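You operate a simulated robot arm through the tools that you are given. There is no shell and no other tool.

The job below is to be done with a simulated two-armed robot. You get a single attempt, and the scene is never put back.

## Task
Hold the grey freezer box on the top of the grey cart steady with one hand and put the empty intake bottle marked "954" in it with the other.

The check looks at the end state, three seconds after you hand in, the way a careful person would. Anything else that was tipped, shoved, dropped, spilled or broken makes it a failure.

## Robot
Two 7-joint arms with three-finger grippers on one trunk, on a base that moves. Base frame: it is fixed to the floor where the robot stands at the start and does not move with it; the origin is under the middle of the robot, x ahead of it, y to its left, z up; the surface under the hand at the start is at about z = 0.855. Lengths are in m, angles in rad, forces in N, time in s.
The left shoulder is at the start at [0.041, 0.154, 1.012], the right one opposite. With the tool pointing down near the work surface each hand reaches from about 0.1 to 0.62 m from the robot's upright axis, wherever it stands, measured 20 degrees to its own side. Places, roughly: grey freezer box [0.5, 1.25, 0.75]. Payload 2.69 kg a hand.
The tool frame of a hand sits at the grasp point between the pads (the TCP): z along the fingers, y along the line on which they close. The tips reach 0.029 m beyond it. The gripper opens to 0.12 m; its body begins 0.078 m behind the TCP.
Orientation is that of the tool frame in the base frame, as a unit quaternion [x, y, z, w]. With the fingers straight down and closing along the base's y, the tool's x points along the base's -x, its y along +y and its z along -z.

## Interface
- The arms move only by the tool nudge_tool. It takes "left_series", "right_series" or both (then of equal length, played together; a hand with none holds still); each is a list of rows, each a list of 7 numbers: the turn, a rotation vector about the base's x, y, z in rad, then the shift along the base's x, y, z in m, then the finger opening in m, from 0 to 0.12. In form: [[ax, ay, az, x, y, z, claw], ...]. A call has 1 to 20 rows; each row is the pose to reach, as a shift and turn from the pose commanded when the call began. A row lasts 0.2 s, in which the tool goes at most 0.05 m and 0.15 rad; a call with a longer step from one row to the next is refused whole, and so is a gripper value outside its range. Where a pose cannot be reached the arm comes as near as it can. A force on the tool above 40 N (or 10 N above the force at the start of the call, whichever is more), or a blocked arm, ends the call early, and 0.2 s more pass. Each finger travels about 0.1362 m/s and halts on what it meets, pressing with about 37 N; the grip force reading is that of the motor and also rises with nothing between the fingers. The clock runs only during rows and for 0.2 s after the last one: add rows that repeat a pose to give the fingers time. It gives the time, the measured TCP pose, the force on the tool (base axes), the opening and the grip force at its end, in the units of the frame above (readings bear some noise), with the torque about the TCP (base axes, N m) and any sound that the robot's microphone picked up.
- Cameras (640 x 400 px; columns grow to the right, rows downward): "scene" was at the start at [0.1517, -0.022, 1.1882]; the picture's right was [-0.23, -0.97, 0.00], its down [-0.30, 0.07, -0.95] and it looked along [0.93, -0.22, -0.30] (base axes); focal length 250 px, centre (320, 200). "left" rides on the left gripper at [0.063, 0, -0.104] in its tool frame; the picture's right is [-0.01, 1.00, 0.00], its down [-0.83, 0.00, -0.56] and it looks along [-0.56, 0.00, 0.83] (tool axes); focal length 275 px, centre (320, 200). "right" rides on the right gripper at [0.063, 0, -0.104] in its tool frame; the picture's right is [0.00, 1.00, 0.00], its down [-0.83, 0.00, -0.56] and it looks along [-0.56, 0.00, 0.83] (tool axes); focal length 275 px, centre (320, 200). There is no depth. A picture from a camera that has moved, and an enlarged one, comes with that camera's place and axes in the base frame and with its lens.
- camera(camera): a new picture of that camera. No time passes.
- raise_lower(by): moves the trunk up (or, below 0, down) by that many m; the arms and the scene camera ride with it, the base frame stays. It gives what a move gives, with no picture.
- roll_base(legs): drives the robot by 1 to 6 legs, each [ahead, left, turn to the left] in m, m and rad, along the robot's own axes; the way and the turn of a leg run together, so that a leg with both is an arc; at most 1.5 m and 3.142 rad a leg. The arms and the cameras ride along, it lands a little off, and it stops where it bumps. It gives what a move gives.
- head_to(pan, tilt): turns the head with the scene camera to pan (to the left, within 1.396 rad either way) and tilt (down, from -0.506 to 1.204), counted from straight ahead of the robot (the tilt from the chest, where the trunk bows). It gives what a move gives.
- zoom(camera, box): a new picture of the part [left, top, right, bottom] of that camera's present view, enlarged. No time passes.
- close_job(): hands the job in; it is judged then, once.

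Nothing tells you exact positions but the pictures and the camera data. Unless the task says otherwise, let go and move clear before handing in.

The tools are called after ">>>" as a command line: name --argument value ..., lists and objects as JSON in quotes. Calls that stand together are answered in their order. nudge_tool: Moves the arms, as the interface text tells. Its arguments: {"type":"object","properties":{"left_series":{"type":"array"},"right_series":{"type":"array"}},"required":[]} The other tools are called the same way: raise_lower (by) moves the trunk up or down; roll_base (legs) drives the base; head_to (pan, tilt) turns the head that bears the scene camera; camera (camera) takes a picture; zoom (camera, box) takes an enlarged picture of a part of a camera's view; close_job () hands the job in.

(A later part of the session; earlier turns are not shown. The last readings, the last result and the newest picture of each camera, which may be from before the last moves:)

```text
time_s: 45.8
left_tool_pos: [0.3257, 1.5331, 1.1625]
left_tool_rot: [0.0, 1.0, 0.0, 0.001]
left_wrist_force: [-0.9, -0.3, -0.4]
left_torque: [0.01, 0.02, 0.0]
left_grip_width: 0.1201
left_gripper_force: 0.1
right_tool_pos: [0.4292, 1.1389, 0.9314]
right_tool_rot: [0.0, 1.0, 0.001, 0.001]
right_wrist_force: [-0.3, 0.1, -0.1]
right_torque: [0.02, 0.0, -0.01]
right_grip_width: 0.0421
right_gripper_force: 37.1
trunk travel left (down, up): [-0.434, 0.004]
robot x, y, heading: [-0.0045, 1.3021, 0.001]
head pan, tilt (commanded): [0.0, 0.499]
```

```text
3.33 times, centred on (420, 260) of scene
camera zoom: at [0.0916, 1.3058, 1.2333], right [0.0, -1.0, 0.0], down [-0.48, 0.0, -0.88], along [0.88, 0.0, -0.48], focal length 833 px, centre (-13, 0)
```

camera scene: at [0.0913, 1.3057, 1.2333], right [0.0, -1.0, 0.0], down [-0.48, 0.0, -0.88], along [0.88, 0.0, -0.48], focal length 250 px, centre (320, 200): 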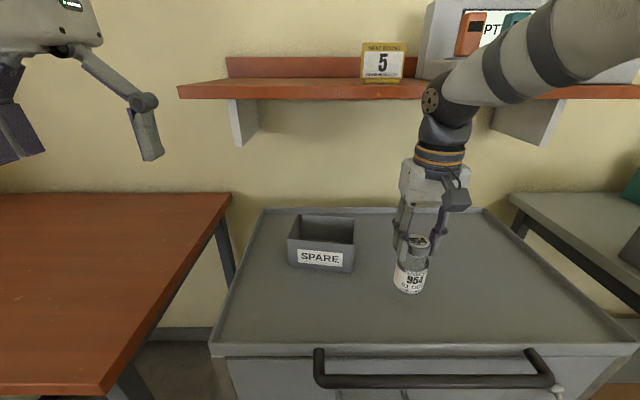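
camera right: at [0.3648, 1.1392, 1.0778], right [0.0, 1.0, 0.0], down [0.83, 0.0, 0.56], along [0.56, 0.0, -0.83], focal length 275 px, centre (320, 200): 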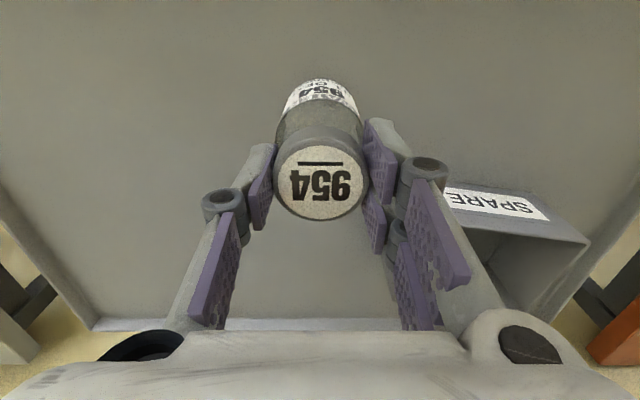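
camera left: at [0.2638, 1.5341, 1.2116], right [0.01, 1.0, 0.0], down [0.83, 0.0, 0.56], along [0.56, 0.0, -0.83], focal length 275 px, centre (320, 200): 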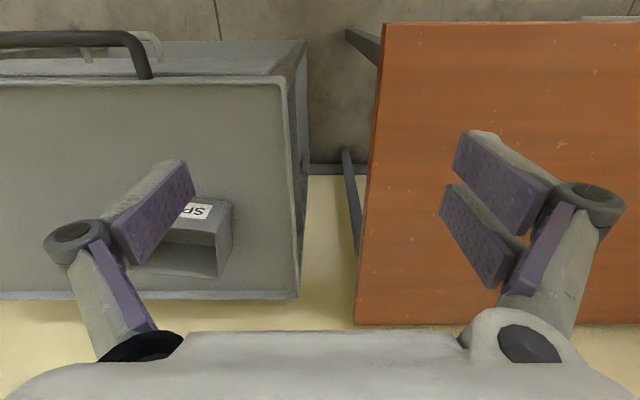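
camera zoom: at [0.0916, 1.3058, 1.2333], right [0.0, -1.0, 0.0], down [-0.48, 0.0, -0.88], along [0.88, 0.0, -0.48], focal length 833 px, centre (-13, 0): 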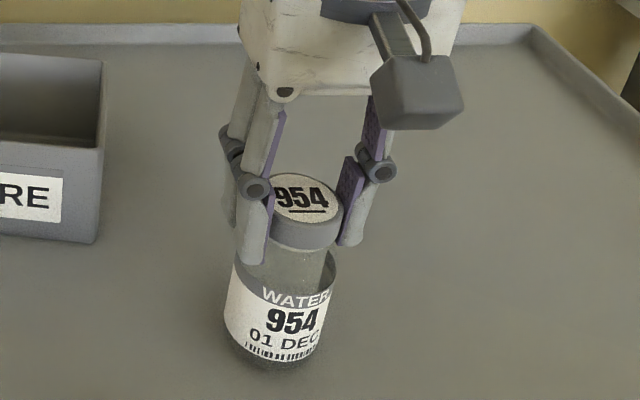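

No contact yet. I go on lowering by 4 mm.

>>> nudge_tool --right_series '[[0, 0, 0, 0, 0, -0.004, 0.03], [0, 0, 0, 0, 0, -0.004, 0.03]]'

```text
time_s: 46.4
left_tool_pos: [0.3254, 1.5344, 1.1623]
left_tool_rot: [0.0, 1.0, 0.0, 0.001]
left_wrist_force: [0.1, 0.4, 0.5]
left_torque: [0.01, -0.03, 0.02]
left_grip_width: 0.12
left_gripper_force: 0.2
right_tool_pos: [0.4302, 1.14, 0.928]
right_tool_rot: [0.001, 1.0, 0.001, 0.0]
right_wrist_force: [-0.4, 0.0, -0.7]
right_torque: [0.01, 0.0, 0.01]
right_grip_width: 0.042
right_gripper_force: 36.8
trunk travel left (down, up): [-0.434, 0.004]
robot x, y, heading: [-0.0081, 1.3022, -0.003]
head pan, tilt (commanded): [0.0, 0.499]
```

>>> nudge_tool --right_series '[[0, 0, 0, 0, 0, -0.003, 0.03], [0, 0, 0, 0, 0, -0.003, 0.03]]'

```text
time_s: 47.0
left_tool_pos: [0.3248, 1.534, 1.1637]
left_tool_rot: [0.0, 1.0, -0.001, 0.002]
left_wrist_force: [0.2, -0.4, 0.2]
left_torque: [-0.01, -0.02, -0.02]
left_grip_width: 0.1199
left_gripper_force: 0.1
right_tool_pos: [0.4299, 1.1387, 0.9259]
right_tool_rot: [0.001, 1.0, 0.001, 0.003]
right_wrist_force: [1.0, 1.5, 17.0]
right_torque: [-0.14, -0.11, -0.01]
right_grip_width: 0.042
right_gripper_force: 36.4
trunk travel left (down, up): [-0.434, 0.004]
robot x, y, heading: [-0.0069, 1.3044, -0.004]
head pan, tilt (commanded): [0.0, 0.499]
```

Contact: 17 N up at TCP z = 0.926. I ease up 1.5 mm and open the fingers so the bottle stands on the cart.

>>> nudge_tool --right_series '[[0, 0, 0, 0, 0, 0.0015, 0.03], [0, 0, 0, 0, 0, 0.0015, 0.045], [0, 0, 0, 0, 0, 0.0015, 0.055], [0, 0, 0, 0, 0, 0.0015, 0.07], [0, 0, 0, 0, 0, 0.0015, 0.07]]'

>>> camera --camera "right"

>>> zoom --camera "scene" --box '[360, 200, 480, 320]'

```text
time_s: 48.2
left_tool_pos: [0.3266, 1.5329, 1.1617]
left_tool_rot: [0.0, 1.0, 0.0, -0.001]
left_wrist_force: [0.7, 0.2, -0.1]
left_torque: [-0.01, -0.02, 0.01]
left_grip_width: 0.1197
left_gripper_force: 0.0
right_tool_pos: [0.4304, 1.1384, 0.9259]
right_tool_rot: [0.001, 1.0, 0.001, 0.0]
right_wrist_force: [0.0, -0.7, 0.3]
right_torque: [0.04, 0.0, -0.01]
right_grip_width: 0.0701
right_gripper_force: 0.0
trunk travel left (down, up): [-0.434, 0.004]
robot x, y, heading: [-0.0065, 1.3081, -0.003]
head pan, tilt (commanded): [0.0, 0.499]
```

```text
taken
camera right: at [0.3667, 1.1363, 1.0294], right [0.0, 1.0, 0.0], down [0.83, 0.0, 0.56], along [0.56, 0.0, -0.83], focal length 275 px, centre (320, 200)
```

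right: 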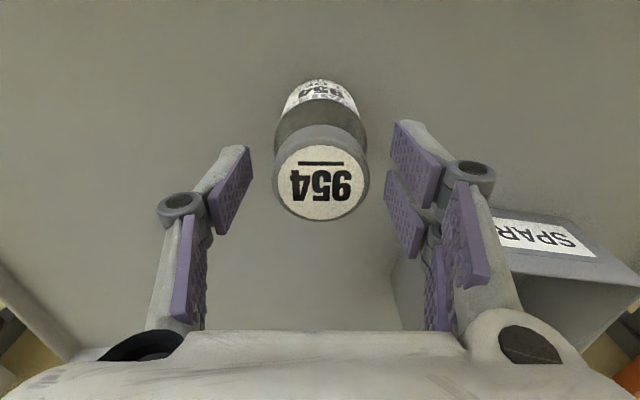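

```text
3.33 times, centred on (420, 260) of scene
camera zoom: at [0.0916, 1.3058, 1.2332], right [0.0, -1.0, 0.0], down [-0.48, 0.0, -0.88], along [0.88, 0.0, -0.48], focal length 833 px, centre (-13, 0)
```

zoom: 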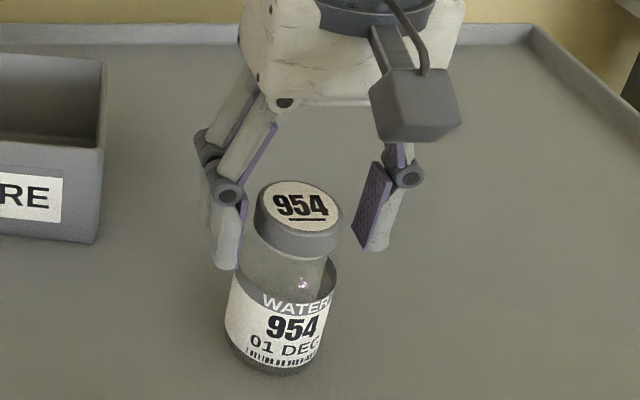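

The bottle stands upright on its own, cap about 4 mm nearer than the TCP. I tilt the open hand back by 0.45 rad about the TCP and centre it on the cap.

>>> nudge_tool --right_series '[[0, -0.1, 0, -0.001, 0.0005, 0.001, 0.07], [0, -0.2, 0, -0.002, 0.0005, 0.001, 0.07], [0, -0.3, 0, -0.003, 0.0005, 0.001, 0.07], [0, -0.4, 0, -0.004, 0.0005, 0.001, 0.07], [0, -0.45, 0, -0.004, 0.0005, 0.001, 0.07], [0, -0.45, 0, -0.004, 0.0005, 0.001, 0.07]]'

>>> camera --camera "right"

>>> zoom --camera "scene" --box '[340, 160, 500, 320]'

```text
time_s: 49.6
left_tool_pos: [0.3259, 1.5354, 1.1626]
left_tool_rot: [0.001, 1.0, 0.0, 0.001]
left_wrist_force: [0.9, 0.2, -0.5]
left_torque: [0.0, -0.01, -0.02]
left_grip_width: 0.12
left_gripper_force: 0.1
right_tool_pos: [0.4269, 1.1398, 0.9251]
right_tool_rot: [0.0, 0.975, 0.001, 0.224]
right_wrist_force: [0.1, 0.5, -0.1]
right_torque: [0.0, 0.02, 0.0]
right_grip_width: 0.07
right_gripper_force: 0.0
trunk travel left (down, up): [-0.434, 0.004]
robot x, y, heading: [-0.0057, 1.3082, -0.004]
head pan, tilt (commanded): [0.0, 0.499]
```

```text
taken
camera right: at [0.3235, 1.137, 0.9922], right [0.0, 1.0, 0.0], down [0.51, 0.0, 0.86], along [0.86, 0.0, -0.51], focal length 275 px, centre (320, 200)
```

right: 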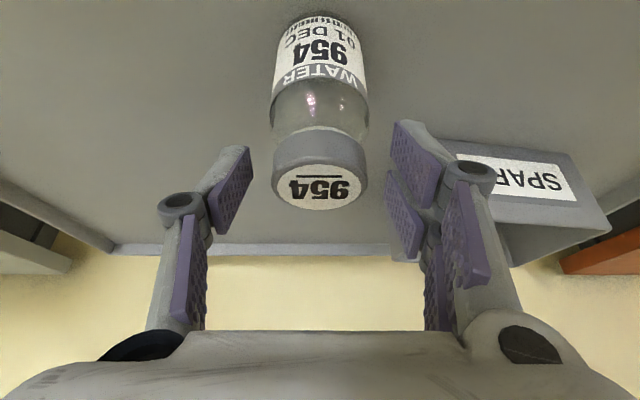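

```text
2.50 times, centred on (420, 240) of scene
camera zoom: at [0.0916, 1.3058, 1.2332], right [0.0, -1.0, 0.0], down [-0.48, 0.0, -0.88], along [0.88, 0.0, -0.48], focal length 625 px, centre (70, 100)
```

zoom: 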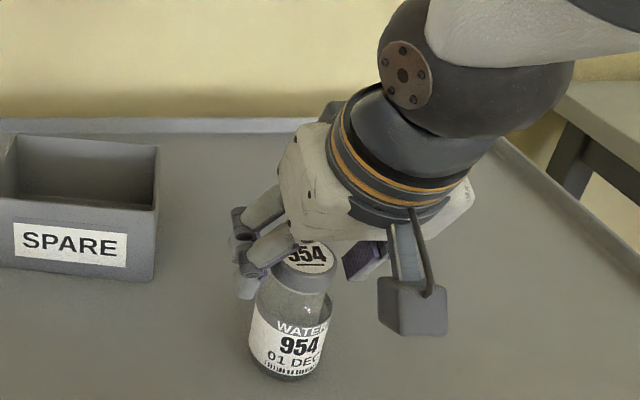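

The hand is tilted 0.45 rad and centred on the cap. I shift 5 mm back so that the pads cross the middle of the cap, then close.

>>> nudge_tool --right_series '[[0, 0, 0, -0.005, 0, 0, 0.07], [0, 0, 0, -0.005, 0, 0, 0.06], [0, 0, 0, -0.005, 0, 0, 0.05], [0, 0, 0, -0.005, 0, 0, 0.04], [0, 0, 0, -0.005, 0, 0, 0.03], [0, 0, 0, -0.005, 0, 0, 0.03], [0, 0, 0, -0.005, 0, 0, 0.03]]'

>>> camera --camera "right"

>>> zoom --camera "scene" --box '[340, 160, 500, 320]'

```text
time_s: 51.2
left_tool_pos: [0.3255, 1.5343, 1.1623]
left_tool_rot: [0.0, 1.0, 0.0, 0.0]
left_wrist_force: [0.4, 0.0, 0.2]
left_torque: [-0.03, 0.02, 0.01]
left_grip_width: 0.1198
left_gripper_force: 0.1
right_tool_pos: [0.4206, 1.1396, 0.9268]
right_tool_rot: [0.0, 0.975, 0.001, 0.223]
right_wrist_force: [-1.3, -0.3, 1.2]
right_torque: [-0.04, -0.03, -0.02]
right_grip_width: 0.0424
right_gripper_force: 36.5
trunk travel left (down, up): [-0.434, 0.004]
robot x, y, heading: [-0.0063, 1.3053, -0.004]
head pan, tilt (commanded): [0.0, 0.499]
```

```text
taken
camera right: at [0.3185, 1.1374, 0.9926], right [0.0, 1.0, 0.0], down [0.51, 0.0, 0.86], along [0.86, 0.0, -0.51], focal length 275 px, centre (320, 200)
```

right: 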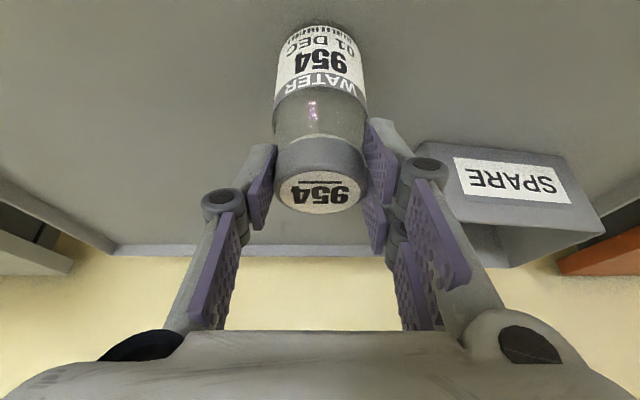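

```text
2.50 times, centred on (420, 240) of scene
camera zoom: at [0.0915, 1.3058, 1.2333], right [0.0, -1.0, 0.0], down [-0.48, 0.0, -0.88], along [0.88, 0.0, -0.48], focal length 625 px, centre (70, 100)
```

zoom: 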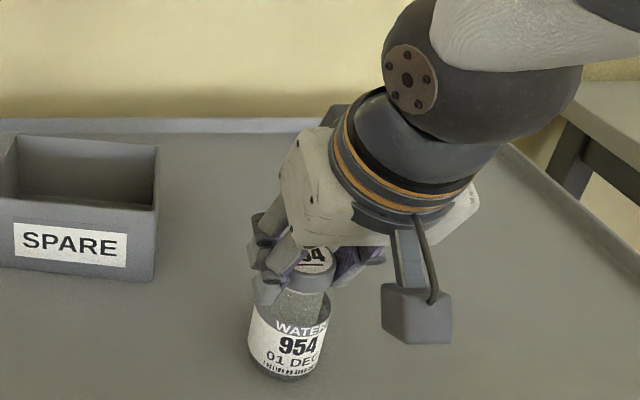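

The cap is gripped at 0.042 m with the bottle upright. I lift 3 cm to see that it hangs straight in the tilted grip.

>>> nudge_tool --right_series '[[0, 0, 0, 0, 0, 0.01, 0.03], [0, 0, 0, 0, 0, 0.03, 0.03], [0, 0, 0, 0, 0, 0.03, 0.03]]'

>>> camera --camera "right"

>>> camera --camera "scene"

>>> zoom --camera "scene" --box '[340, 160, 500, 320]'

```text
time_s: 52.0
left_tool_pos: [0.3267, 1.5341, 1.1614]
left_tool_rot: [0.0, 1.0, 0.0, 0.001]
left_wrist_force: [-0.4, 0.0, 0.2]
left_torque: [-0.02, 0.0, -0.02]
left_grip_width: 0.1199
left_gripper_force: 0.1
right_tool_pos: [0.4207, 1.139, 0.9558]
right_tool_rot: [0.0, 0.975, 0.002, 0.223]
right_wrist_force: [0.8, 0.0, -1.3]
right_torque: [0.01, 0.02, 0.0]
right_grip_width: 0.0425
right_gripper_force: 36.9
trunk travel left (down, up): [-0.434, 0.004]
robot x, y, heading: [-0.0094, 1.3052, 0.001]
head pan, tilt (commanded): [0.0, 0.499]
```

```text
taken
camera right: at [0.3189, 1.1371, 1.0225], right [0.0, 1.0, 0.0], down [0.51, 0.0, 0.86], along [0.86, 0.0, -0.51], focal length 275 px, centre (320, 200)
```

right: 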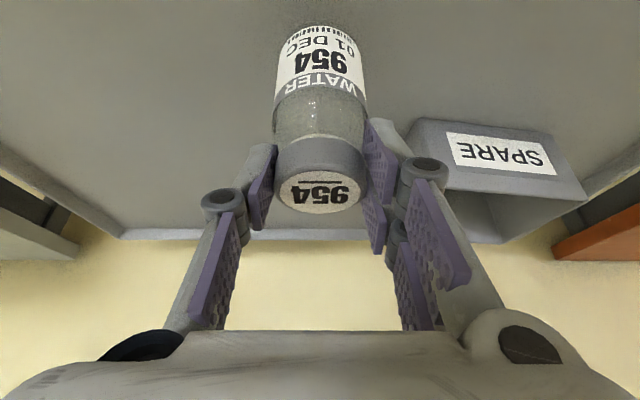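

```text
taken
camera scene: at [0.0919, 1.3058, 1.2332], right [0.0, -1.0, 0.0], down [-0.48, 0.0, -0.88], along [0.88, 0.0, -0.48], focal length 250 px, centre (320, 200)
```

scene: 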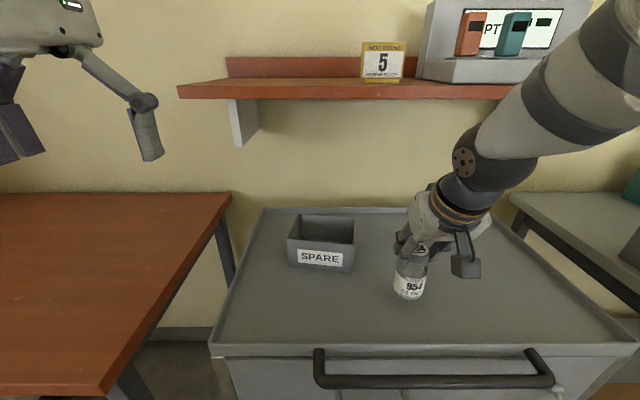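

```text
2.50 times, centred on (420, 240) of scene
camera zoom: at [0.0919, 1.3058, 1.2332], right [0.0, -1.0, 0.0], down [-0.48, 0.0, -0.88], along [0.88, 0.0, -0.48], focal length 625 px, centre (70, 100)
```

zoom: 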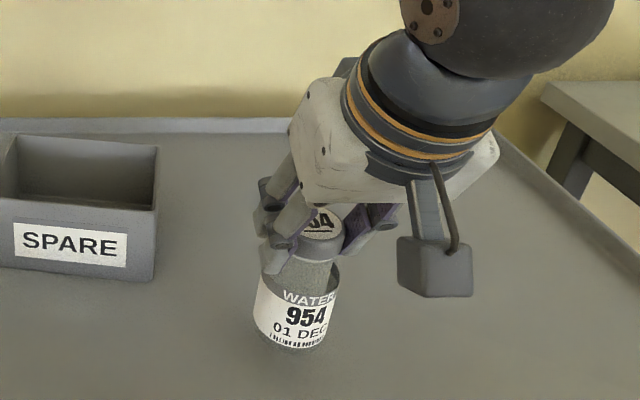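

The bottle hangs upright in the tilted grip. Now the left hand: I turn it about the vertical towards -1.70 rad so that its fingers will close across the box's front wall, in two stages.

>>> nudge_tool --left_series '[[0, 0, -0.14, 0.01, 0, 0, 0.1], [0, 0, -0.28, 0.02, -0.005, 0, 0.09], [0, 0, -0.42, 0.03, -0.01, 0, 0.08], [0, 0, -0.56, 0.04, -0.015, 0, 0.07], [0, 0, -0.7, 0.05, -0.02, 0, 0.06], [0, 0, -0.85, 0.06, -0.02, 0, 0.06], [0, 0, -0.85, 0.06, -0.02, 0, 0.06]]'

>>> camera --camera "scene"

```text
time_s: 53.6
left_tool_pos: [0.3867, 1.5153, 1.1622]
left_tool_rot: [0.413, 0.911, 0.0, 0.001]
left_wrist_force: [-0.4, -0.2, -0.8]
left_torque: [0.03, 0.02, 0.04]
left_grip_width: 0.06
left_gripper_force: 0.1
right_tool_pos: [0.4203, 1.1386, 0.9549]
right_tool_rot: [0.001, 0.975, 0.001, 0.224]
right_wrist_force: [0.8, 0.3, 0.8]
right_torque: [-0.06, 0.05, -0.02]
right_grip_width: 0.0423
right_gripper_force: 37.5
trunk travel left (down, up): [-0.434, 0.004]
robot x, y, heading: [-0.004, 1.3023, -0.006]
head pan, tilt (commanded): [0.0, 0.499]
```

```text
taken
camera scene: at [0.0914, 1.3059, 1.2333], right [0.0, -1.0, 0.0], down [-0.48, 0.0, -0.88], along [0.88, 0.0, -0.48], focal length 250 px, centre (320, 200)
```

scene: 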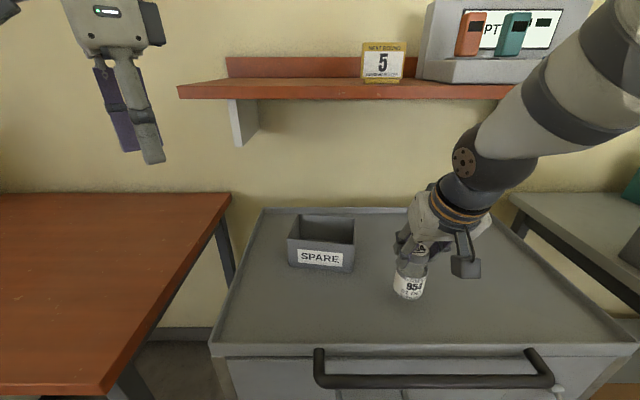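

The turn works. I continue to the full -1.70 rad.

>>> nudge_tool --left_series '[[0, 0, -0.14, 0, 0, 0, 0.06], [0, 0, -0.28, 0, 0, 0, 0.06], [0, 0, -0.42, 0, 0, 0, 0.06], [0, 0, -0.56, 0, 0, 0, 0.06], [0, 0, -0.7, 0, 0, 0, 0.06], [0, 0, -0.846, 0, 0, 0, 0.06], [0, 0, -0.846, 0, 0, 0, 0.06]]'

>>> camera --camera "scene"

>>> camera --camera "left"

```text
time_s: 55.2
left_tool_pos: [0.3855, 1.5132, 1.1618]
left_tool_rot: [0.751, 0.661, 0.0, 0.001]
left_wrist_force: [0.0, -0.1, 0.5]
left_torque: [0.01, -0.01, -0.01]
left_grip_width: 0.0597
left_gripper_force: 0.1
right_tool_pos: [0.4198, 1.1386, 0.9563]
right_tool_rot: [0.001, 0.975, 0.001, 0.223]
right_wrist_force: [-0.5, 0.0, -0.2]
right_torque: [-0.01, 0.0, 0.03]
right_grip_width: 0.0422
right_gripper_force: 36.9
trunk travel left (down, up): [-0.434, 0.004]
robot x, y, heading: [-0.0072, 1.3075, 0.004]
head pan, tilt (commanded): [0.0, 0.499]
```

```text
taken
camera scene: at [0.0916, 1.3058, 1.2332], right [0.0, -1.0, 0.0], down [-0.48, 0.0, -0.88], along [0.88, 0.0, -0.48], focal length 250 px, centre (320, 200)
```

scene: 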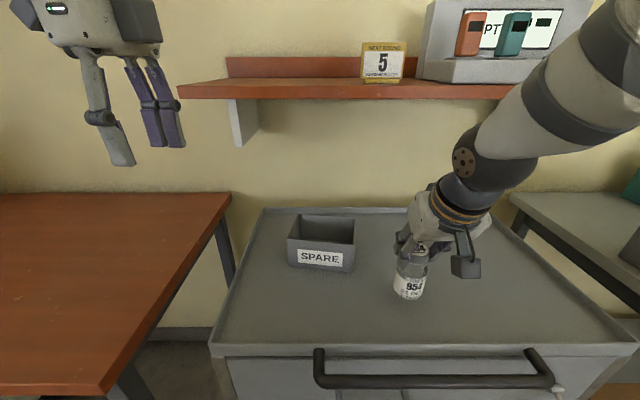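

```text
taken
camera left: at [0.3951, 1.5764, 1.2668], right [0.99, -0.13, 0.0], down [-0.11, -0.82, 0.56], along [-0.07, -0.55, -0.83], focal length 275 px, centre (320, 200)
```

left: 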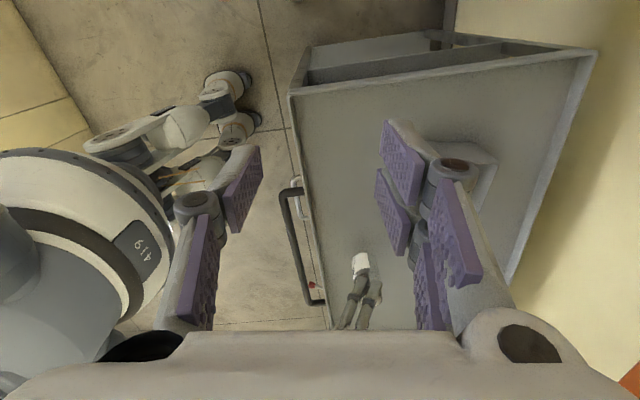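

The left fingers now close along x, aligned with the box's turn. My plan is to lean this hand 0.4 rad to the left and slide it in low from the box's left end, straddling the 0.099 m wide box from outside at full opening, so nothing enters the box; first the lean and a move to (0.40, 1.44, 1.10).

>>> nudge_tool --left_series '[[-0.132, 0.017, 0, 0.005, -0.02, -0.02, 0.08], [-0.265, 0.033, 0, 0.01, -0.045, -0.04, 0.1], [-0.397, 0.05, 0, 0.0145, -0.07, -0.06, 0.12], [-0.397, 0.05, 0, 0.0145, -0.073, -0.062, 0.12], [-0.397, 0.05, 0, 0.0145, -0.073, -0.062, 0.12]]'

>>> camera --camera "scene"

>>> camera --camera "left"

```text
time_s: 56.4
left_tool_pos: [0.4014, 1.4421, 1.0996]
left_tool_rot: [0.735, 0.648, -0.15, 0.131]
left_wrist_force: [-0.4, -0.7, 0.5]
left_torque: [0.0, -0.02, 0.01]
left_grip_width: 0.12
left_gripper_force: 0.1
right_tool_pos: [0.4209, 1.14, 0.956]
right_tool_rot: [0.001, 0.975, 0.0, 0.223]
right_wrist_force: [0.8, 1.0, 0.1]
right_torque: [-0.02, 0.01, 0.02]
right_grip_width: 0.0419
right_gripper_force: 37.0
trunk travel left (down, up): [-0.434, 0.004]
robot x, y, heading: [-0.0075, 1.3056, -0.001]
head pan, tilt (commanded): [0.0, 0.499]
```

```text
taken
camera scene: at [0.0917, 1.3059, 1.2332], right [0.0, -1.0, 0.0], down [-0.48, 0.0, -0.88], along [0.88, 0.0, -0.48], focal length 250 px, centre (320, 200)
```

scene: 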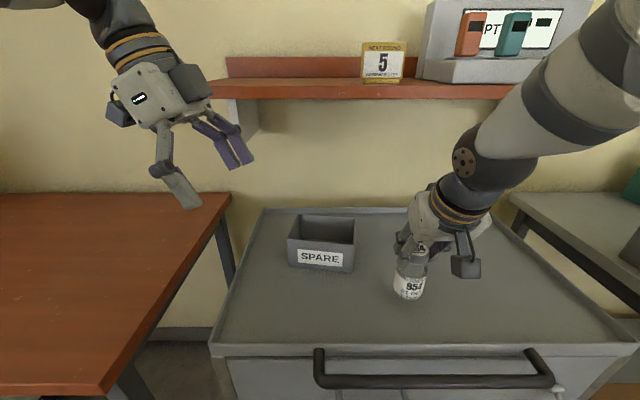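

```text
taken
camera left: at [0.4149, 1.5399, 1.1724], right [0.99, -0.13, 0.0], down [-0.07, -0.54, 0.84], along [-0.11, -0.83, -0.55], focal length 275 px, centre (320, 200)
```

left: 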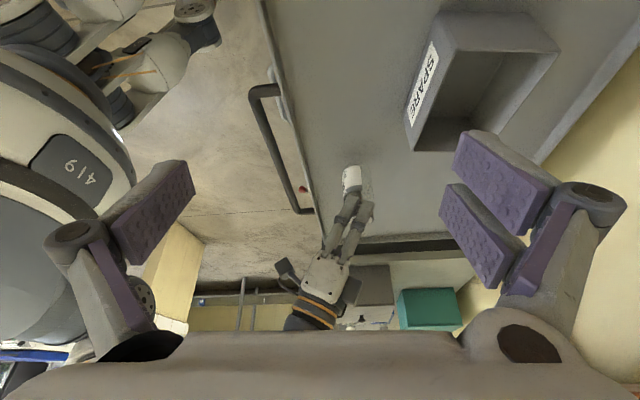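

The left hand is leaned and open, and its camera sees the box end-on. I zoom to confirm the box's place from this camera before going in.

>>> zoom --camera "left" --box '[380, 0, 600, 170]'

```text
2.35 times, centred on (490, 85) of left
camera zoom: at [0.4149, 1.5399, 1.1724], right [0.99, -0.13, 0.0], down [-0.07, -0.54, 0.84], along [-0.11, -0.83, -0.55], focal length 648 px, centre (-80, 471)
```

zoom: 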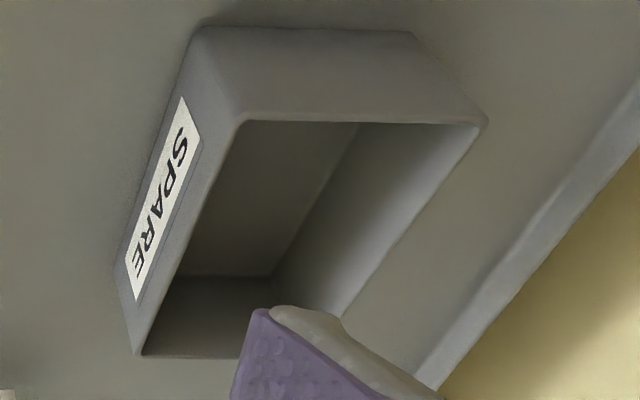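

The left camera puts the box end where I expected (centre about x = 0.573 at y = 1.355). I lower the open left hand to z = 0.895 left of and in front of the box.

>>> nudge_tool --left_series '[[0, 0, 0, 0, -0.003, -0.045, 0.12], [0, 0, 0, 0, -0.006, -0.09, 0.12], [0, 0, 0, 0, -0.008, -0.135, 0.12], [0, 0, 0, 0, -0.01, -0.18, 0.12], [0, 0, 0, 0, -0.01, -0.2046, 0.12], [0, 0, 0, 0, -0.01, -0.2046, 0.12]]'

>>> camera --camera "scene"

>>> camera --camera "left"

```text
time_s: 57.8
left_tool_pos: [0.3976, 1.4318, 0.8948]
left_tool_rot: [0.735, 0.649, -0.148, 0.133]
left_wrist_force: [0.3, 0.6, -0.3]
left_torque: [-0.01, -0.04, -0.01]
left_grip_width: 0.12
left_gripper_force: 0.1
right_tool_pos: [0.4204, 1.1396, 0.956]
right_tool_rot: [0.001, 0.975, 0.0, 0.223]
right_wrist_force: [-0.2, -0.9, -0.5]
right_torque: [-0.03, -0.01, 0.01]
right_grip_width: 0.0423
right_gripper_force: 36.9
trunk travel left (down, up): [-0.434, 0.004]
robot x, y, heading: [-0.0062, 1.3052, 0.0]
head pan, tilt (commanded): [0.0, 0.499]
```

```text
taken
camera scene: at [0.0914, 1.3057, 1.2333], right [0.0, -1.0, 0.0], down [-0.48, 0.0, -0.88], along [0.88, 0.0, -0.48], focal length 250 px, centre (320, 200)
```

scene: 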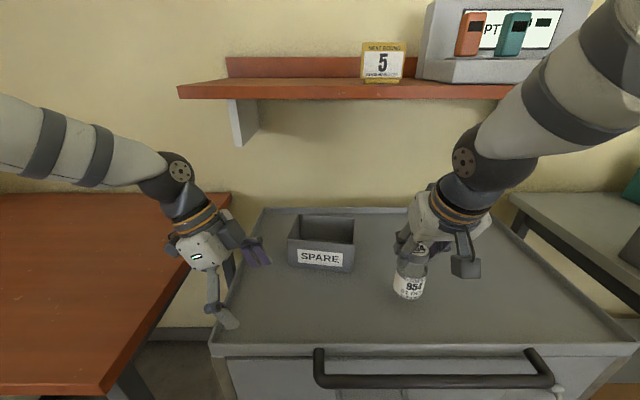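

```text
taken
camera left: at [0.4118, 1.5293, 0.966], right [0.99, -0.13, 0.0], down [-0.07, -0.54, 0.84], along [-0.11, -0.83, -0.55], focal length 275 px, centre (320, 200)
```

left: 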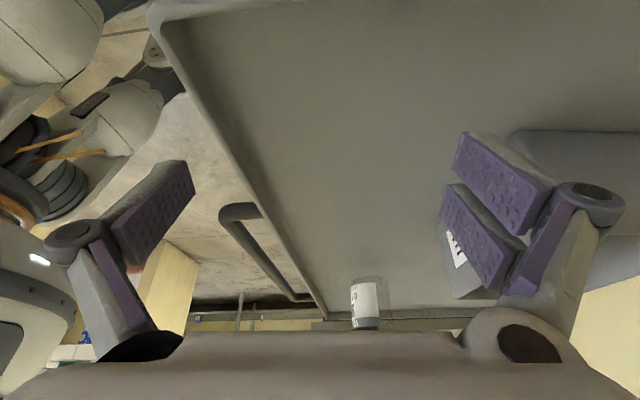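

The left hand is down beside the cart's left lip with nothing touched. I move it forward along x at y ≈ 1.437, left of the box's end.

>>> nudge_tool --left_series '[[0, 0, 0, 0.04, 0.004, 0, 0.12], [0, 0, 0, 0.08, 0.006, 0, 0.12], [0, 0, 0, 0.12, 0.006, 0, 0.12], [0, 0, 0, 0.155, 0.006, 0, 0.12], [0, 0, 0, 0.184, 0.006, 0, 0.12], [0, 0, 0, 0.184, 0.006, 0, 0.12]]'

>>> camera --camera "scene"

>>> camera --camera "left"

```text
time_s: 59.2
left_tool_pos: [0.5496, 1.435, 0.895]
left_tool_rot: [0.735, 0.648, -0.151, 0.131]
left_wrist_force: [0.0, 0.3, 0.6]
left_torque: [0.03, -0.05, -0.03]
left_grip_width: 0.1201
left_gripper_force: 0.0
left hand out of reach, approached as far as the arm can: row 4, 5, 6
right_tool_pos: [0.4217, 1.1388, 0.9559]
right_tool_rot: [0.001, 0.975, 0.0, 0.223]
right_wrist_force: [0.0, -0.4, -0.3]
right_torque: [0.04, -0.03, 0.01]
right_grip_width: 0.0421
right_gripper_force: 36.8
trunk travel left (down, up): [-0.434, 0.004]
robot x, y, heading: [-0.005, 1.3101, -0.005]
head pan, tilt (commanded): [0.0, 0.499]
```

```text
taken
camera scene: at [0.0918, 1.3057, 1.2332], right [0.0, -1.0, 0.0], down [-0.48, 0.0, -0.88], along [0.88, 0.0, -0.48], focal length 250 px, centre (320, 200)
```

scene: 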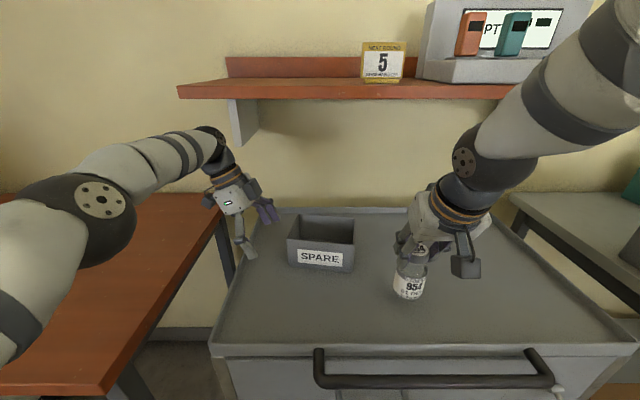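

```text
taken
camera left: at [0.5629, 1.5329, 0.9674], right [0.99, -0.13, 0.0], down [-0.07, -0.54, 0.84], along [-0.11, -0.83, -0.55], focal length 275 px, centre (320, 200)
```

left: 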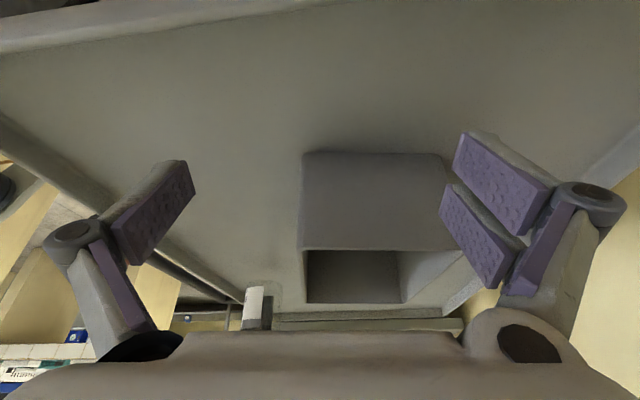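

The left arm runs out of reach at x = 0.55; I need the base about 4.5 cm nearer. I first back the left hand 3 cm away from the box, then drive forward.

>>> nudge_tool --left_series '[[0, 0, 0, -0.01, 0.03, 0, 0.12], [0, 0, 0, -0.01, 0.03, 0, 0.12]]'

>>> roll_base --legs '[[0.045, 0, 0]]'

>>> camera --camera "scene"

>>> camera --camera "left"

```text
time_s: 59.8
left_tool_pos: [0.5392, 1.4641, 0.896]
left_tool_rot: [0.735, 0.648, -0.15, 0.132]
left_wrist_force: [0.4, 0.4, 1.1]
left_torque: [0.02, 0.0, 0.0]
left_grip_width: 0.1198
left_gripper_force: 0.0
right_tool_pos: [0.4203, 1.139, 0.9559]
right_tool_rot: [0.001, 0.975, 0.001, 0.224]
right_wrist_force: [-0.1, 0.3, -0.6]
right_torque: [0.03, 0.04, 0.0]
right_grip_width: 0.0422
right_gripper_force: 36.5
trunk travel left (down, up): [-0.434, 0.004]
robot x, y, heading: [-0.0021, 1.3048, -0.001]
head pan, tilt (commanded): [0.0, 0.499]
```

```text
time_s: 60.7
left_tool_pos: [0.5853, 1.4646, 0.8963]
left_tool_rot: [0.735, 0.648, -0.149, 0.132]
left_wrist_force: [1.2, 0.3, -1.7]
left_torque: [-0.01, 0.0, 0.02]
left_grip_width: 0.12
left_gripper_force: 0.2
right_tool_pos: [0.4668, 1.1398, 0.9561]
right_tool_rot: [0.0, 0.975, 0.0, 0.223]
right_wrist_force: [0.7, 0.2, -0.3]
right_torque: [0.0, -0.02, 0.03]
right_grip_width: 0.0422
right_gripper_force: 37.4
trunk travel left (down, up): [-0.434, 0.004]
robot x, y, heading: [0.0376, 1.3063, -0.005]
head pan, tilt (commanded): [0.0, 0.499]
```

```text
taken
camera scene: at [0.1377, 1.3056, 1.2332], right [0.0, -1.0, 0.0], down [-0.48, 0.0, -0.88], along [0.88, 0.0, -0.48], focal length 250 px, centre (320, 200)
```

scene: 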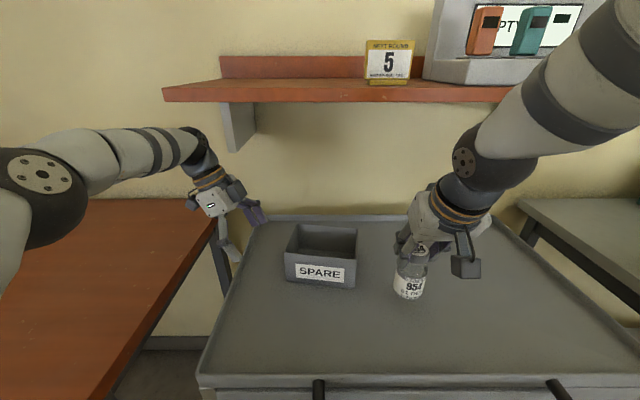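

```text
taken
camera left: at [0.5997, 1.5624, 0.9672], right [0.99, -0.13, 0.0], down [-0.07, -0.54, 0.84], along [-0.11, -0.83, -0.55], focal length 275 px, centre (320, 200)
```

left: 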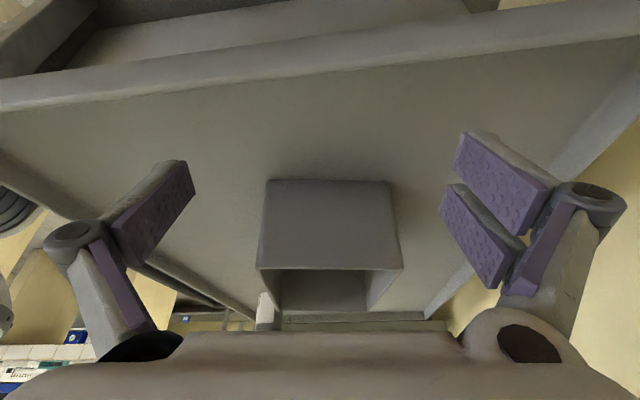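

The box end now shows between the open fingers, slightly (about 5–6 mm) toward the far finger. I correct that while sliding toward the box, stopping just before the end to check.

>>> nudge_tool --left_series '[[0, 0, 0, 0.003, -0.02, 0, 0.12], [0, 0, 0, 0.0, -0.044, 0, 0.12], [0, 0, 0, 0.0, -0.044, 0, 0.12]]'

>>> camera --camera "left"

>>> zoom --camera "scene" --box '[170, 120, 390, 310]'

```text
time_s: 61.5
left_tool_pos: [0.5855, 1.4195, 0.897]
left_tool_rot: [0.736, 0.647, -0.15, 0.132]
left_wrist_force: [-0.6, -0.2, 0.4]
left_torque: [0.0, 0.01, -0.02]
left_grip_width: 0.1201
left_gripper_force: 0.1
right_tool_pos: [0.4653, 1.1392, 0.9559]
right_tool_rot: [0.001, 0.975, 0.001, 0.223]
right_wrist_force: [-0.4, 0.7, 0.2]
right_torque: [0.0, -0.01, 0.02]
right_grip_width: 0.0418
right_gripper_force: 37.3
trunk travel left (down, up): [-0.434, 0.004]
robot x, y, heading: [0.0371, 1.3012, -0.003]
head pan, tilt (commanded): [0.0, 0.499]
```

```text
taken
camera left: at [0.5987, 1.5171, 0.9683], right [0.99, -0.13, 0.0], down [-0.07, -0.54, 0.84], along [-0.11, -0.83, -0.55], focal length 275 px, centre (320, 200)
```

left: 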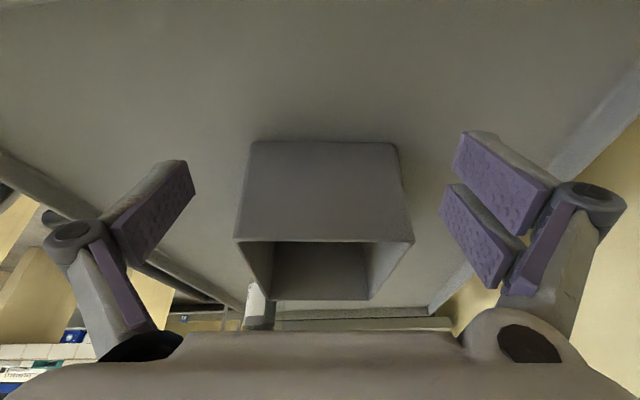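

```text
2.11 times, centred on (280, 215) of scene
camera zoom: at [0.1367, 1.3058, 1.2332], right [0.0, -1.0, 0.0], down [-0.48, 0.0, -0.88], along [0.88, 0.0, -0.48], focal length 526 px, centre (404, 168)
```

zoom: 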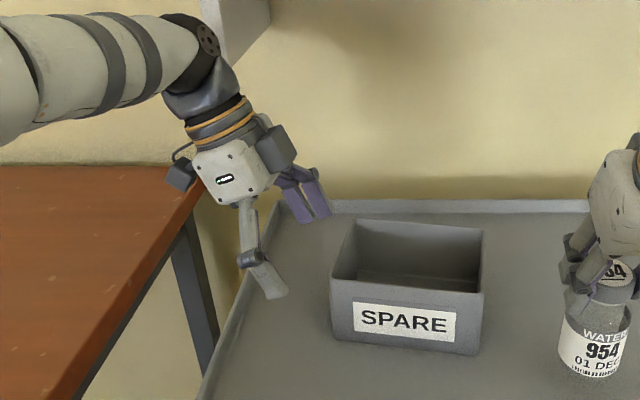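

The box is within 3 mm of centred between the fingers. I slide on in two stages with a check between.

>>> nudge_tool --left_series '[[0, 0, 0, 0.001, -0.015, 0, 0.12], [0, 0, 0, -0.001, -0.03, 0, 0.12], [0, 0, 0, -0.001, -0.03, 0, 0.12]]'

>>> camera --camera "left"

>>> zoom --camera "scene" --box '[170, 120, 390, 310]'

```text
time_s: 62.3
left_tool_pos: [0.584, 1.3896, 0.8957]
left_tool_rot: [0.735, 0.648, -0.15, 0.133]
left_wrist_force: [-0.6, 0.7, -0.2]
left_torque: [-0.02, 0.02, 0.03]
left_grip_width: 0.1201
left_gripper_force: 0.0
right_tool_pos: [0.4649, 1.1386, 0.9555]
right_tool_rot: [0.0, 0.975, 0.0, 0.223]
right_wrist_force: [0.4, 0.1, -0.3]
right_torque: [0.01, -0.01, 0.0]
right_grip_width: 0.0421
right_gripper_force: 36.5
trunk travel left (down, up): [-0.434, 0.004]
robot x, y, heading: [0.0389, 1.3063, -0.0]
head pan, tilt (commanded): [0.0, 0.499]
```

```text
taken
camera left: at [0.5985, 1.4872, 0.9678], right [0.99, -0.13, 0.0], down [-0.07, -0.54, 0.84], along [-0.11, -0.83, -0.55], focal length 275 px, centre (320, 200)
```

left: 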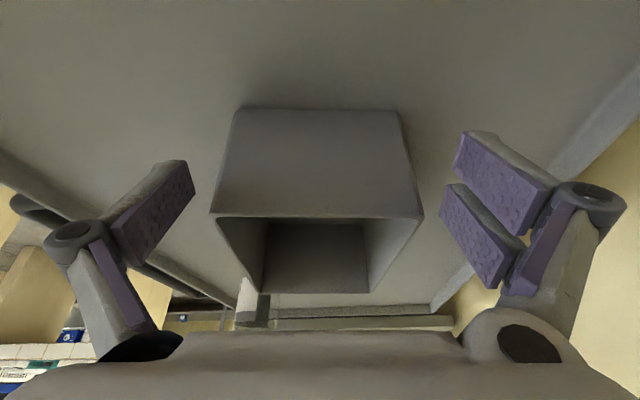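

```text
2.11 times, centred on (280, 215) of scene
camera zoom: at [0.1367, 1.3057, 1.2332], right [0.0, -1.0, 0.0], down [-0.48, 0.0, -0.88], along [0.88, 0.0, -0.48], focal length 526 px, centre (404, 168)
```

zoom: 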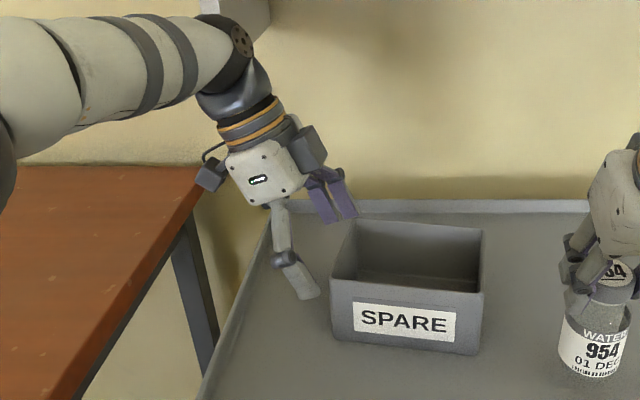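

The box is centred between the fingers now. I slide the last 3.3 cm along the box's walls.

>>> nudge_tool --left_series '[[0, 0, 0, -0.0015, -0.012, 0, 0.12], [0, 0, 0, -0.003, -0.024, 0, 0.12], [0, 0, 0, -0.004, -0.033, 0, 0.12], [0, 0, 0, -0.004, -0.033, 0, 0.12]]'

>>> camera --camera "left"

>>> zoom --camera "scene" --box '[170, 120, 390, 310]'

```text
time_s: 63.3
left_tool_pos: [0.5814, 1.3567, 0.8947]
left_tool_rot: [0.735, 0.648, -0.15, 0.133]
left_wrist_force: [0.4, 0.5, 0.2]
left_torque: [0.01, -0.01, 0.02]
left_grip_width: 0.1198
left_gripper_force: 0.0
right_tool_pos: [0.4653, 1.139, 0.9552]
right_tool_rot: [0.001, 0.975, 0.0, 0.223]
right_wrist_force: [0.0, 0.3, -0.6]
right_torque: [-0.01, 0.0, 0.0]
right_grip_width: 0.0418
right_gripper_force: 36.9
trunk travel left (down, up): [-0.434, 0.004]
robot x, y, heading: [0.0377, 1.3085, 0.004]
head pan, tilt (commanded): [0.0, 0.499]
```

```text
taken
camera left: at [0.594, 1.4544, 0.9672], right [0.99, -0.13, 0.0], down [-0.07, -0.54, 0.84], along [-0.11, -0.83, -0.55], focal length 275 px, centre (320, 200)
```

left: 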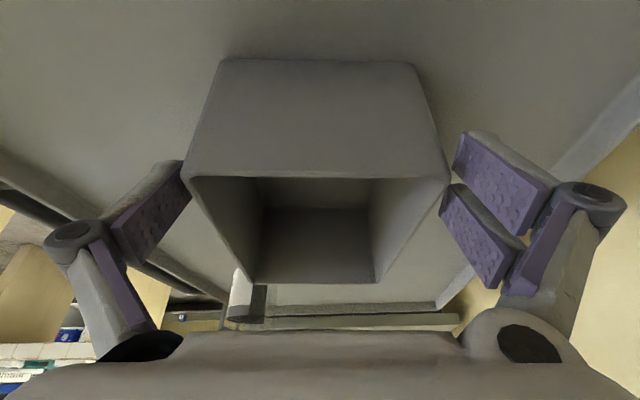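

```text
2.11 times, centred on (280, 215) of scene
camera zoom: at [0.1366, 1.3057, 1.2332], right [0.0, -1.0, 0.0], down [-0.48, 0.0, -0.88], along [0.88, 0.0, -0.48], focal length 526 px, centre (404, 168)
```

zoom: 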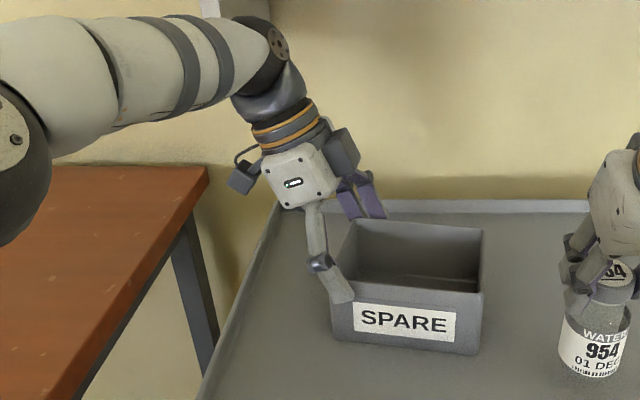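

The fingers straddle the box end with about 9 mm to each side and no contact. I settle 6 mm lower and deeper, then close gently onto the walls.

>>> nudge_tool --left_series '[[0, 0, 0, -0.0015, -0.006, -0.006, 0.12], [0, 0, 0, -0.0015, -0.006, -0.006, 0.116], [0, 0, 0, -0.0015, -0.006, -0.006, 0.112], [0, 0, 0, -0.0015, -0.006, -0.006, 0.109], [0, 0, 0, -0.0015, -0.006, -0.006, 0.106], [0, 0, 0, -0.0015, -0.006, -0.006, 0.103], [0, 0, 0, -0.0015, -0.006, -0.006, 0.1], [0, 0, 0, -0.0015, -0.006, -0.006, 0.097], [0, 0, 0, -0.0015, -0.006, -0.006, 0.095], [0, 0, 0, -0.0015, -0.006, -0.006, 0.095]]'

>>> camera --camera "left"

>>> zoom --camera "scene" --box '[170, 120, 390, 310]'

```text
time_s: 65.5
left_tool_pos: [0.5778, 1.3504, 0.8911]
left_tool_rot: [0.735, 0.648, -0.149, 0.132]
left_wrist_force: [0.4, 1.3, 4.5]
left_torque: [-0.02, 0.17, -0.25]
left_grip_width: 0.1099
left_gripper_force: 36.7
right_tool_pos: [0.4653, 1.1396, 0.9566]
right_tool_rot: [0.001, 0.975, -0.001, 0.224]
right_wrist_force: [0.0, -0.1, -0.2]
right_torque: [-0.01, 0.0, -0.03]
right_grip_width: 0.0419
right_gripper_force: 36.5
trunk travel left (down, up): [-0.434, 0.004]
robot x, y, heading: [0.0381, 1.3053, -0.003]
head pan, tilt (commanded): [0.0, 0.499]
```

```text
taken
camera left: at [0.5919, 1.4486, 0.962], right [0.99, -0.13, 0.0], down [-0.07, -0.54, 0.84], along [-0.11, -0.83, -0.55], focal length 275 px, centre (320, 200)
```

left: 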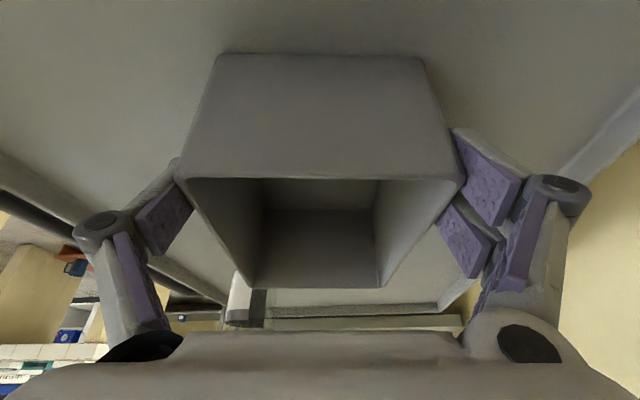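

```text
2.11 times, centred on (280, 215) of scene
camera zoom: at [0.1363, 1.3058, 1.2333], right [0.0, -1.0, 0.0], down [-0.48, 0.0, -0.88], along [0.88, 0.0, -0.48], focal length 526 px, centre (404, 168)
```

zoom: 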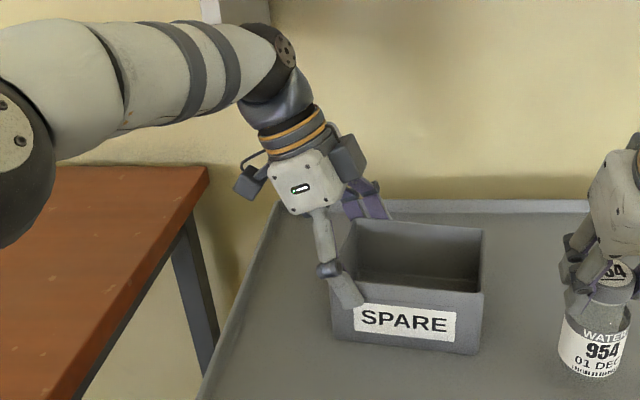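

The left hand now clamps the box from outside (37 N, width 0.11) and the box hasn't shifted. Next I raise the bottle and carry it over the right half of the box, aiming for the bottle axis at about (0.558, 1.276).

>>> nudge_tool --right_series '[[0, 0, 0, 0, 0, 0.04, 0.03], [0, 0, 0, 0, 0, 0.074, 0.03], [0, 0, 0, 0.03, 0.035, 0.074, 0.03], [0, 0, 0, 0.055, 0.07, 0.074, 0.03], [0, 0, 0, 0.075, 0.105, 0.074, 0.03], [0, 0, 0, 0.087, 0.1367, 0.074, 0.03], [0, 0, 0, 0.087, 0.1367, 0.074, 0.03]]'

>>> camera --camera "scene"

>>> camera --camera "right"

>>> camera --camera "left"

```text
time_s: 67.1
left_tool_pos: [0.5789, 1.3519, 0.8909]
left_tool_rot: [0.735, 0.648, -0.15, 0.133]
left_wrist_force: [0.8, -1.1, 4.4]
left_torque: [0.1, -0.21, 0.06]
left_grip_width: 0.11
left_gripper_force: 36.7
right_tool_pos: [0.5533, 1.2757, 1.0283]
right_tool_rot: [0.0, 0.975, 0.0, 0.224]
right_wrist_force: [0.6, 0.0, -0.3]
right_torque: [0.01, 0.03, 0.0]
right_grip_width: 0.0416
right_gripper_force: 37.1
trunk travel left (down, up): [-0.434, 0.004]
robot x, y, heading: [0.0389, 1.305, -0.008]
head pan, tilt (commanded): [0.0, 0.499]
```

```text
taken
camera scene: at [0.1363, 1.3056, 1.2333], right [0.0, -1.0, 0.0], down [-0.48, 0.0, -0.88], along [0.88, 0.0, -0.48], focal length 250 px, centre (320, 200)
```

scene: 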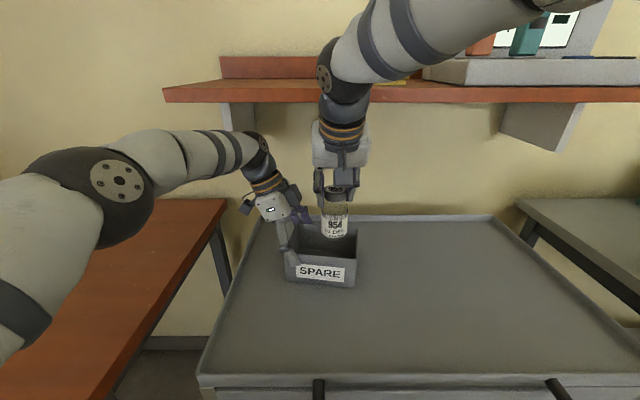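

```text
taken
camera right: at [0.4516, 1.2737, 1.0949], right [0.0, 1.0, 0.0], down [0.51, 0.0, 0.86], along [0.86, 0.0, -0.51], focal length 275 px, centre (320, 200)
```

right: 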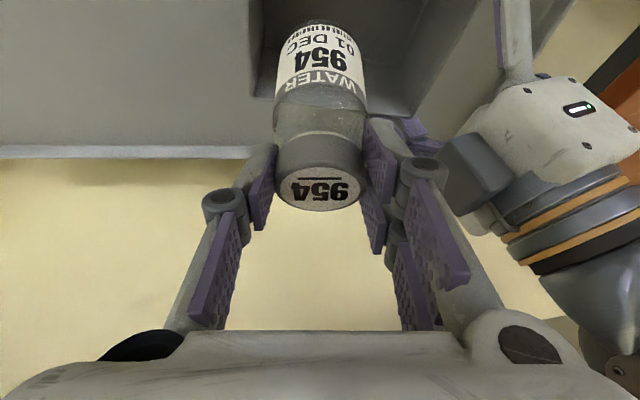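

```text
taken
camera left: at [0.5919, 1.4485, 0.962], right [0.99, -0.13, 0.0], down [-0.07, -0.54, 0.84], along [-0.11, -0.83, -0.55], focal length 275 px, centre (320, 200)
```

left: 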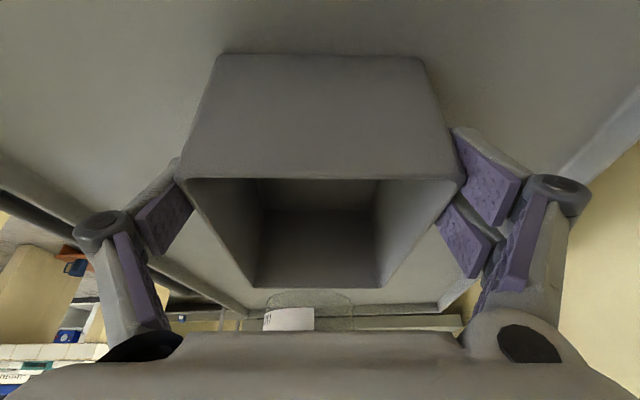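

The bottle is over the right half of the box with the box still clamped. I zoom to verify its alignment before lowering.

>>> zoom --camera "scene" --box '[260, 110, 400, 300]'

>>> zoom --camera "left" --box '[160, 150, 480, 350]'

>>> zoom --camera "right" --box '[230, 0, 480, 160]'

```text
2.11 times, centred on (330, 205) of scene
camera zoom: at [0.1363, 1.3056, 1.2333], right [0.0, -1.0, 0.0], down [-0.48, 0.0, -0.88], along [0.88, 0.0, -0.48], focal length 526 px, centre (299, 190)
```

zoom: 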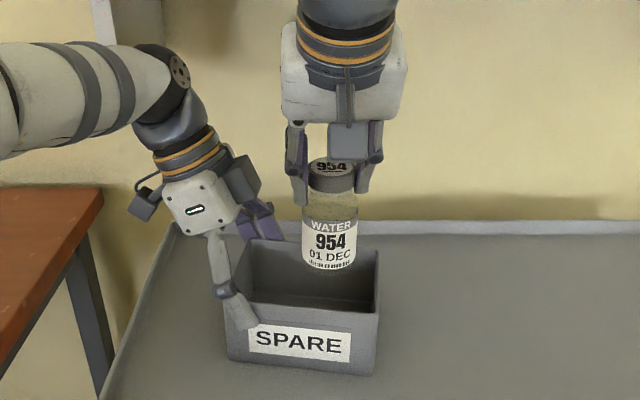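

```text
2.00 times, centred on (320, 250) of left
camera zoom: at [0.5919, 1.4485, 0.962], right [0.99, -0.13, 0.0], down [-0.07, -0.54, 0.84], along [-0.11, -0.83, -0.55], focal length 551 px, centre (320, 100)
```

zoom: 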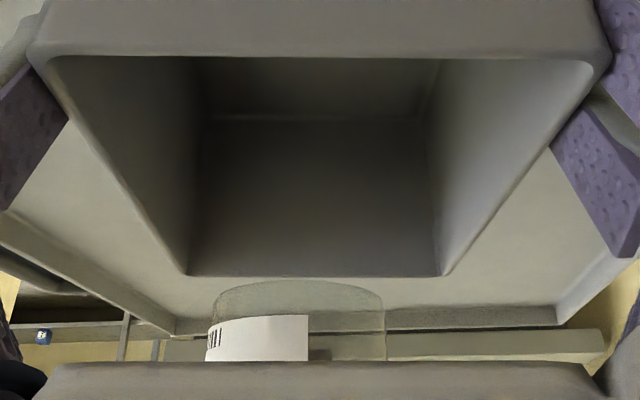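

```text
2.50 times, centred on (355, 80) of right
camera zoom: at [0.4516, 1.2737, 1.0949], right [0.0, 1.0, 0.0], down [0.51, 0.0, 0.86], along [0.86, 0.0, -0.51], focal length 688 px, centre (232, 500)
```

zoom: 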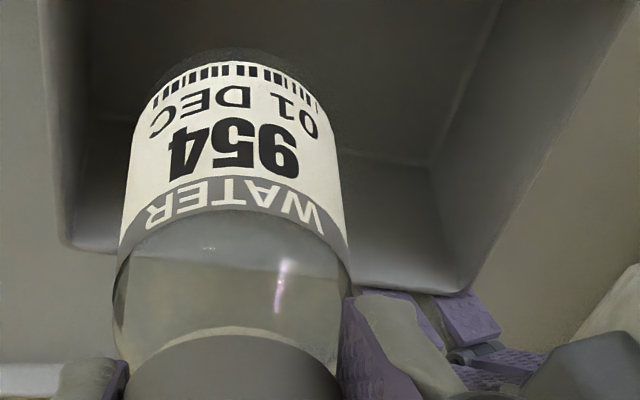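

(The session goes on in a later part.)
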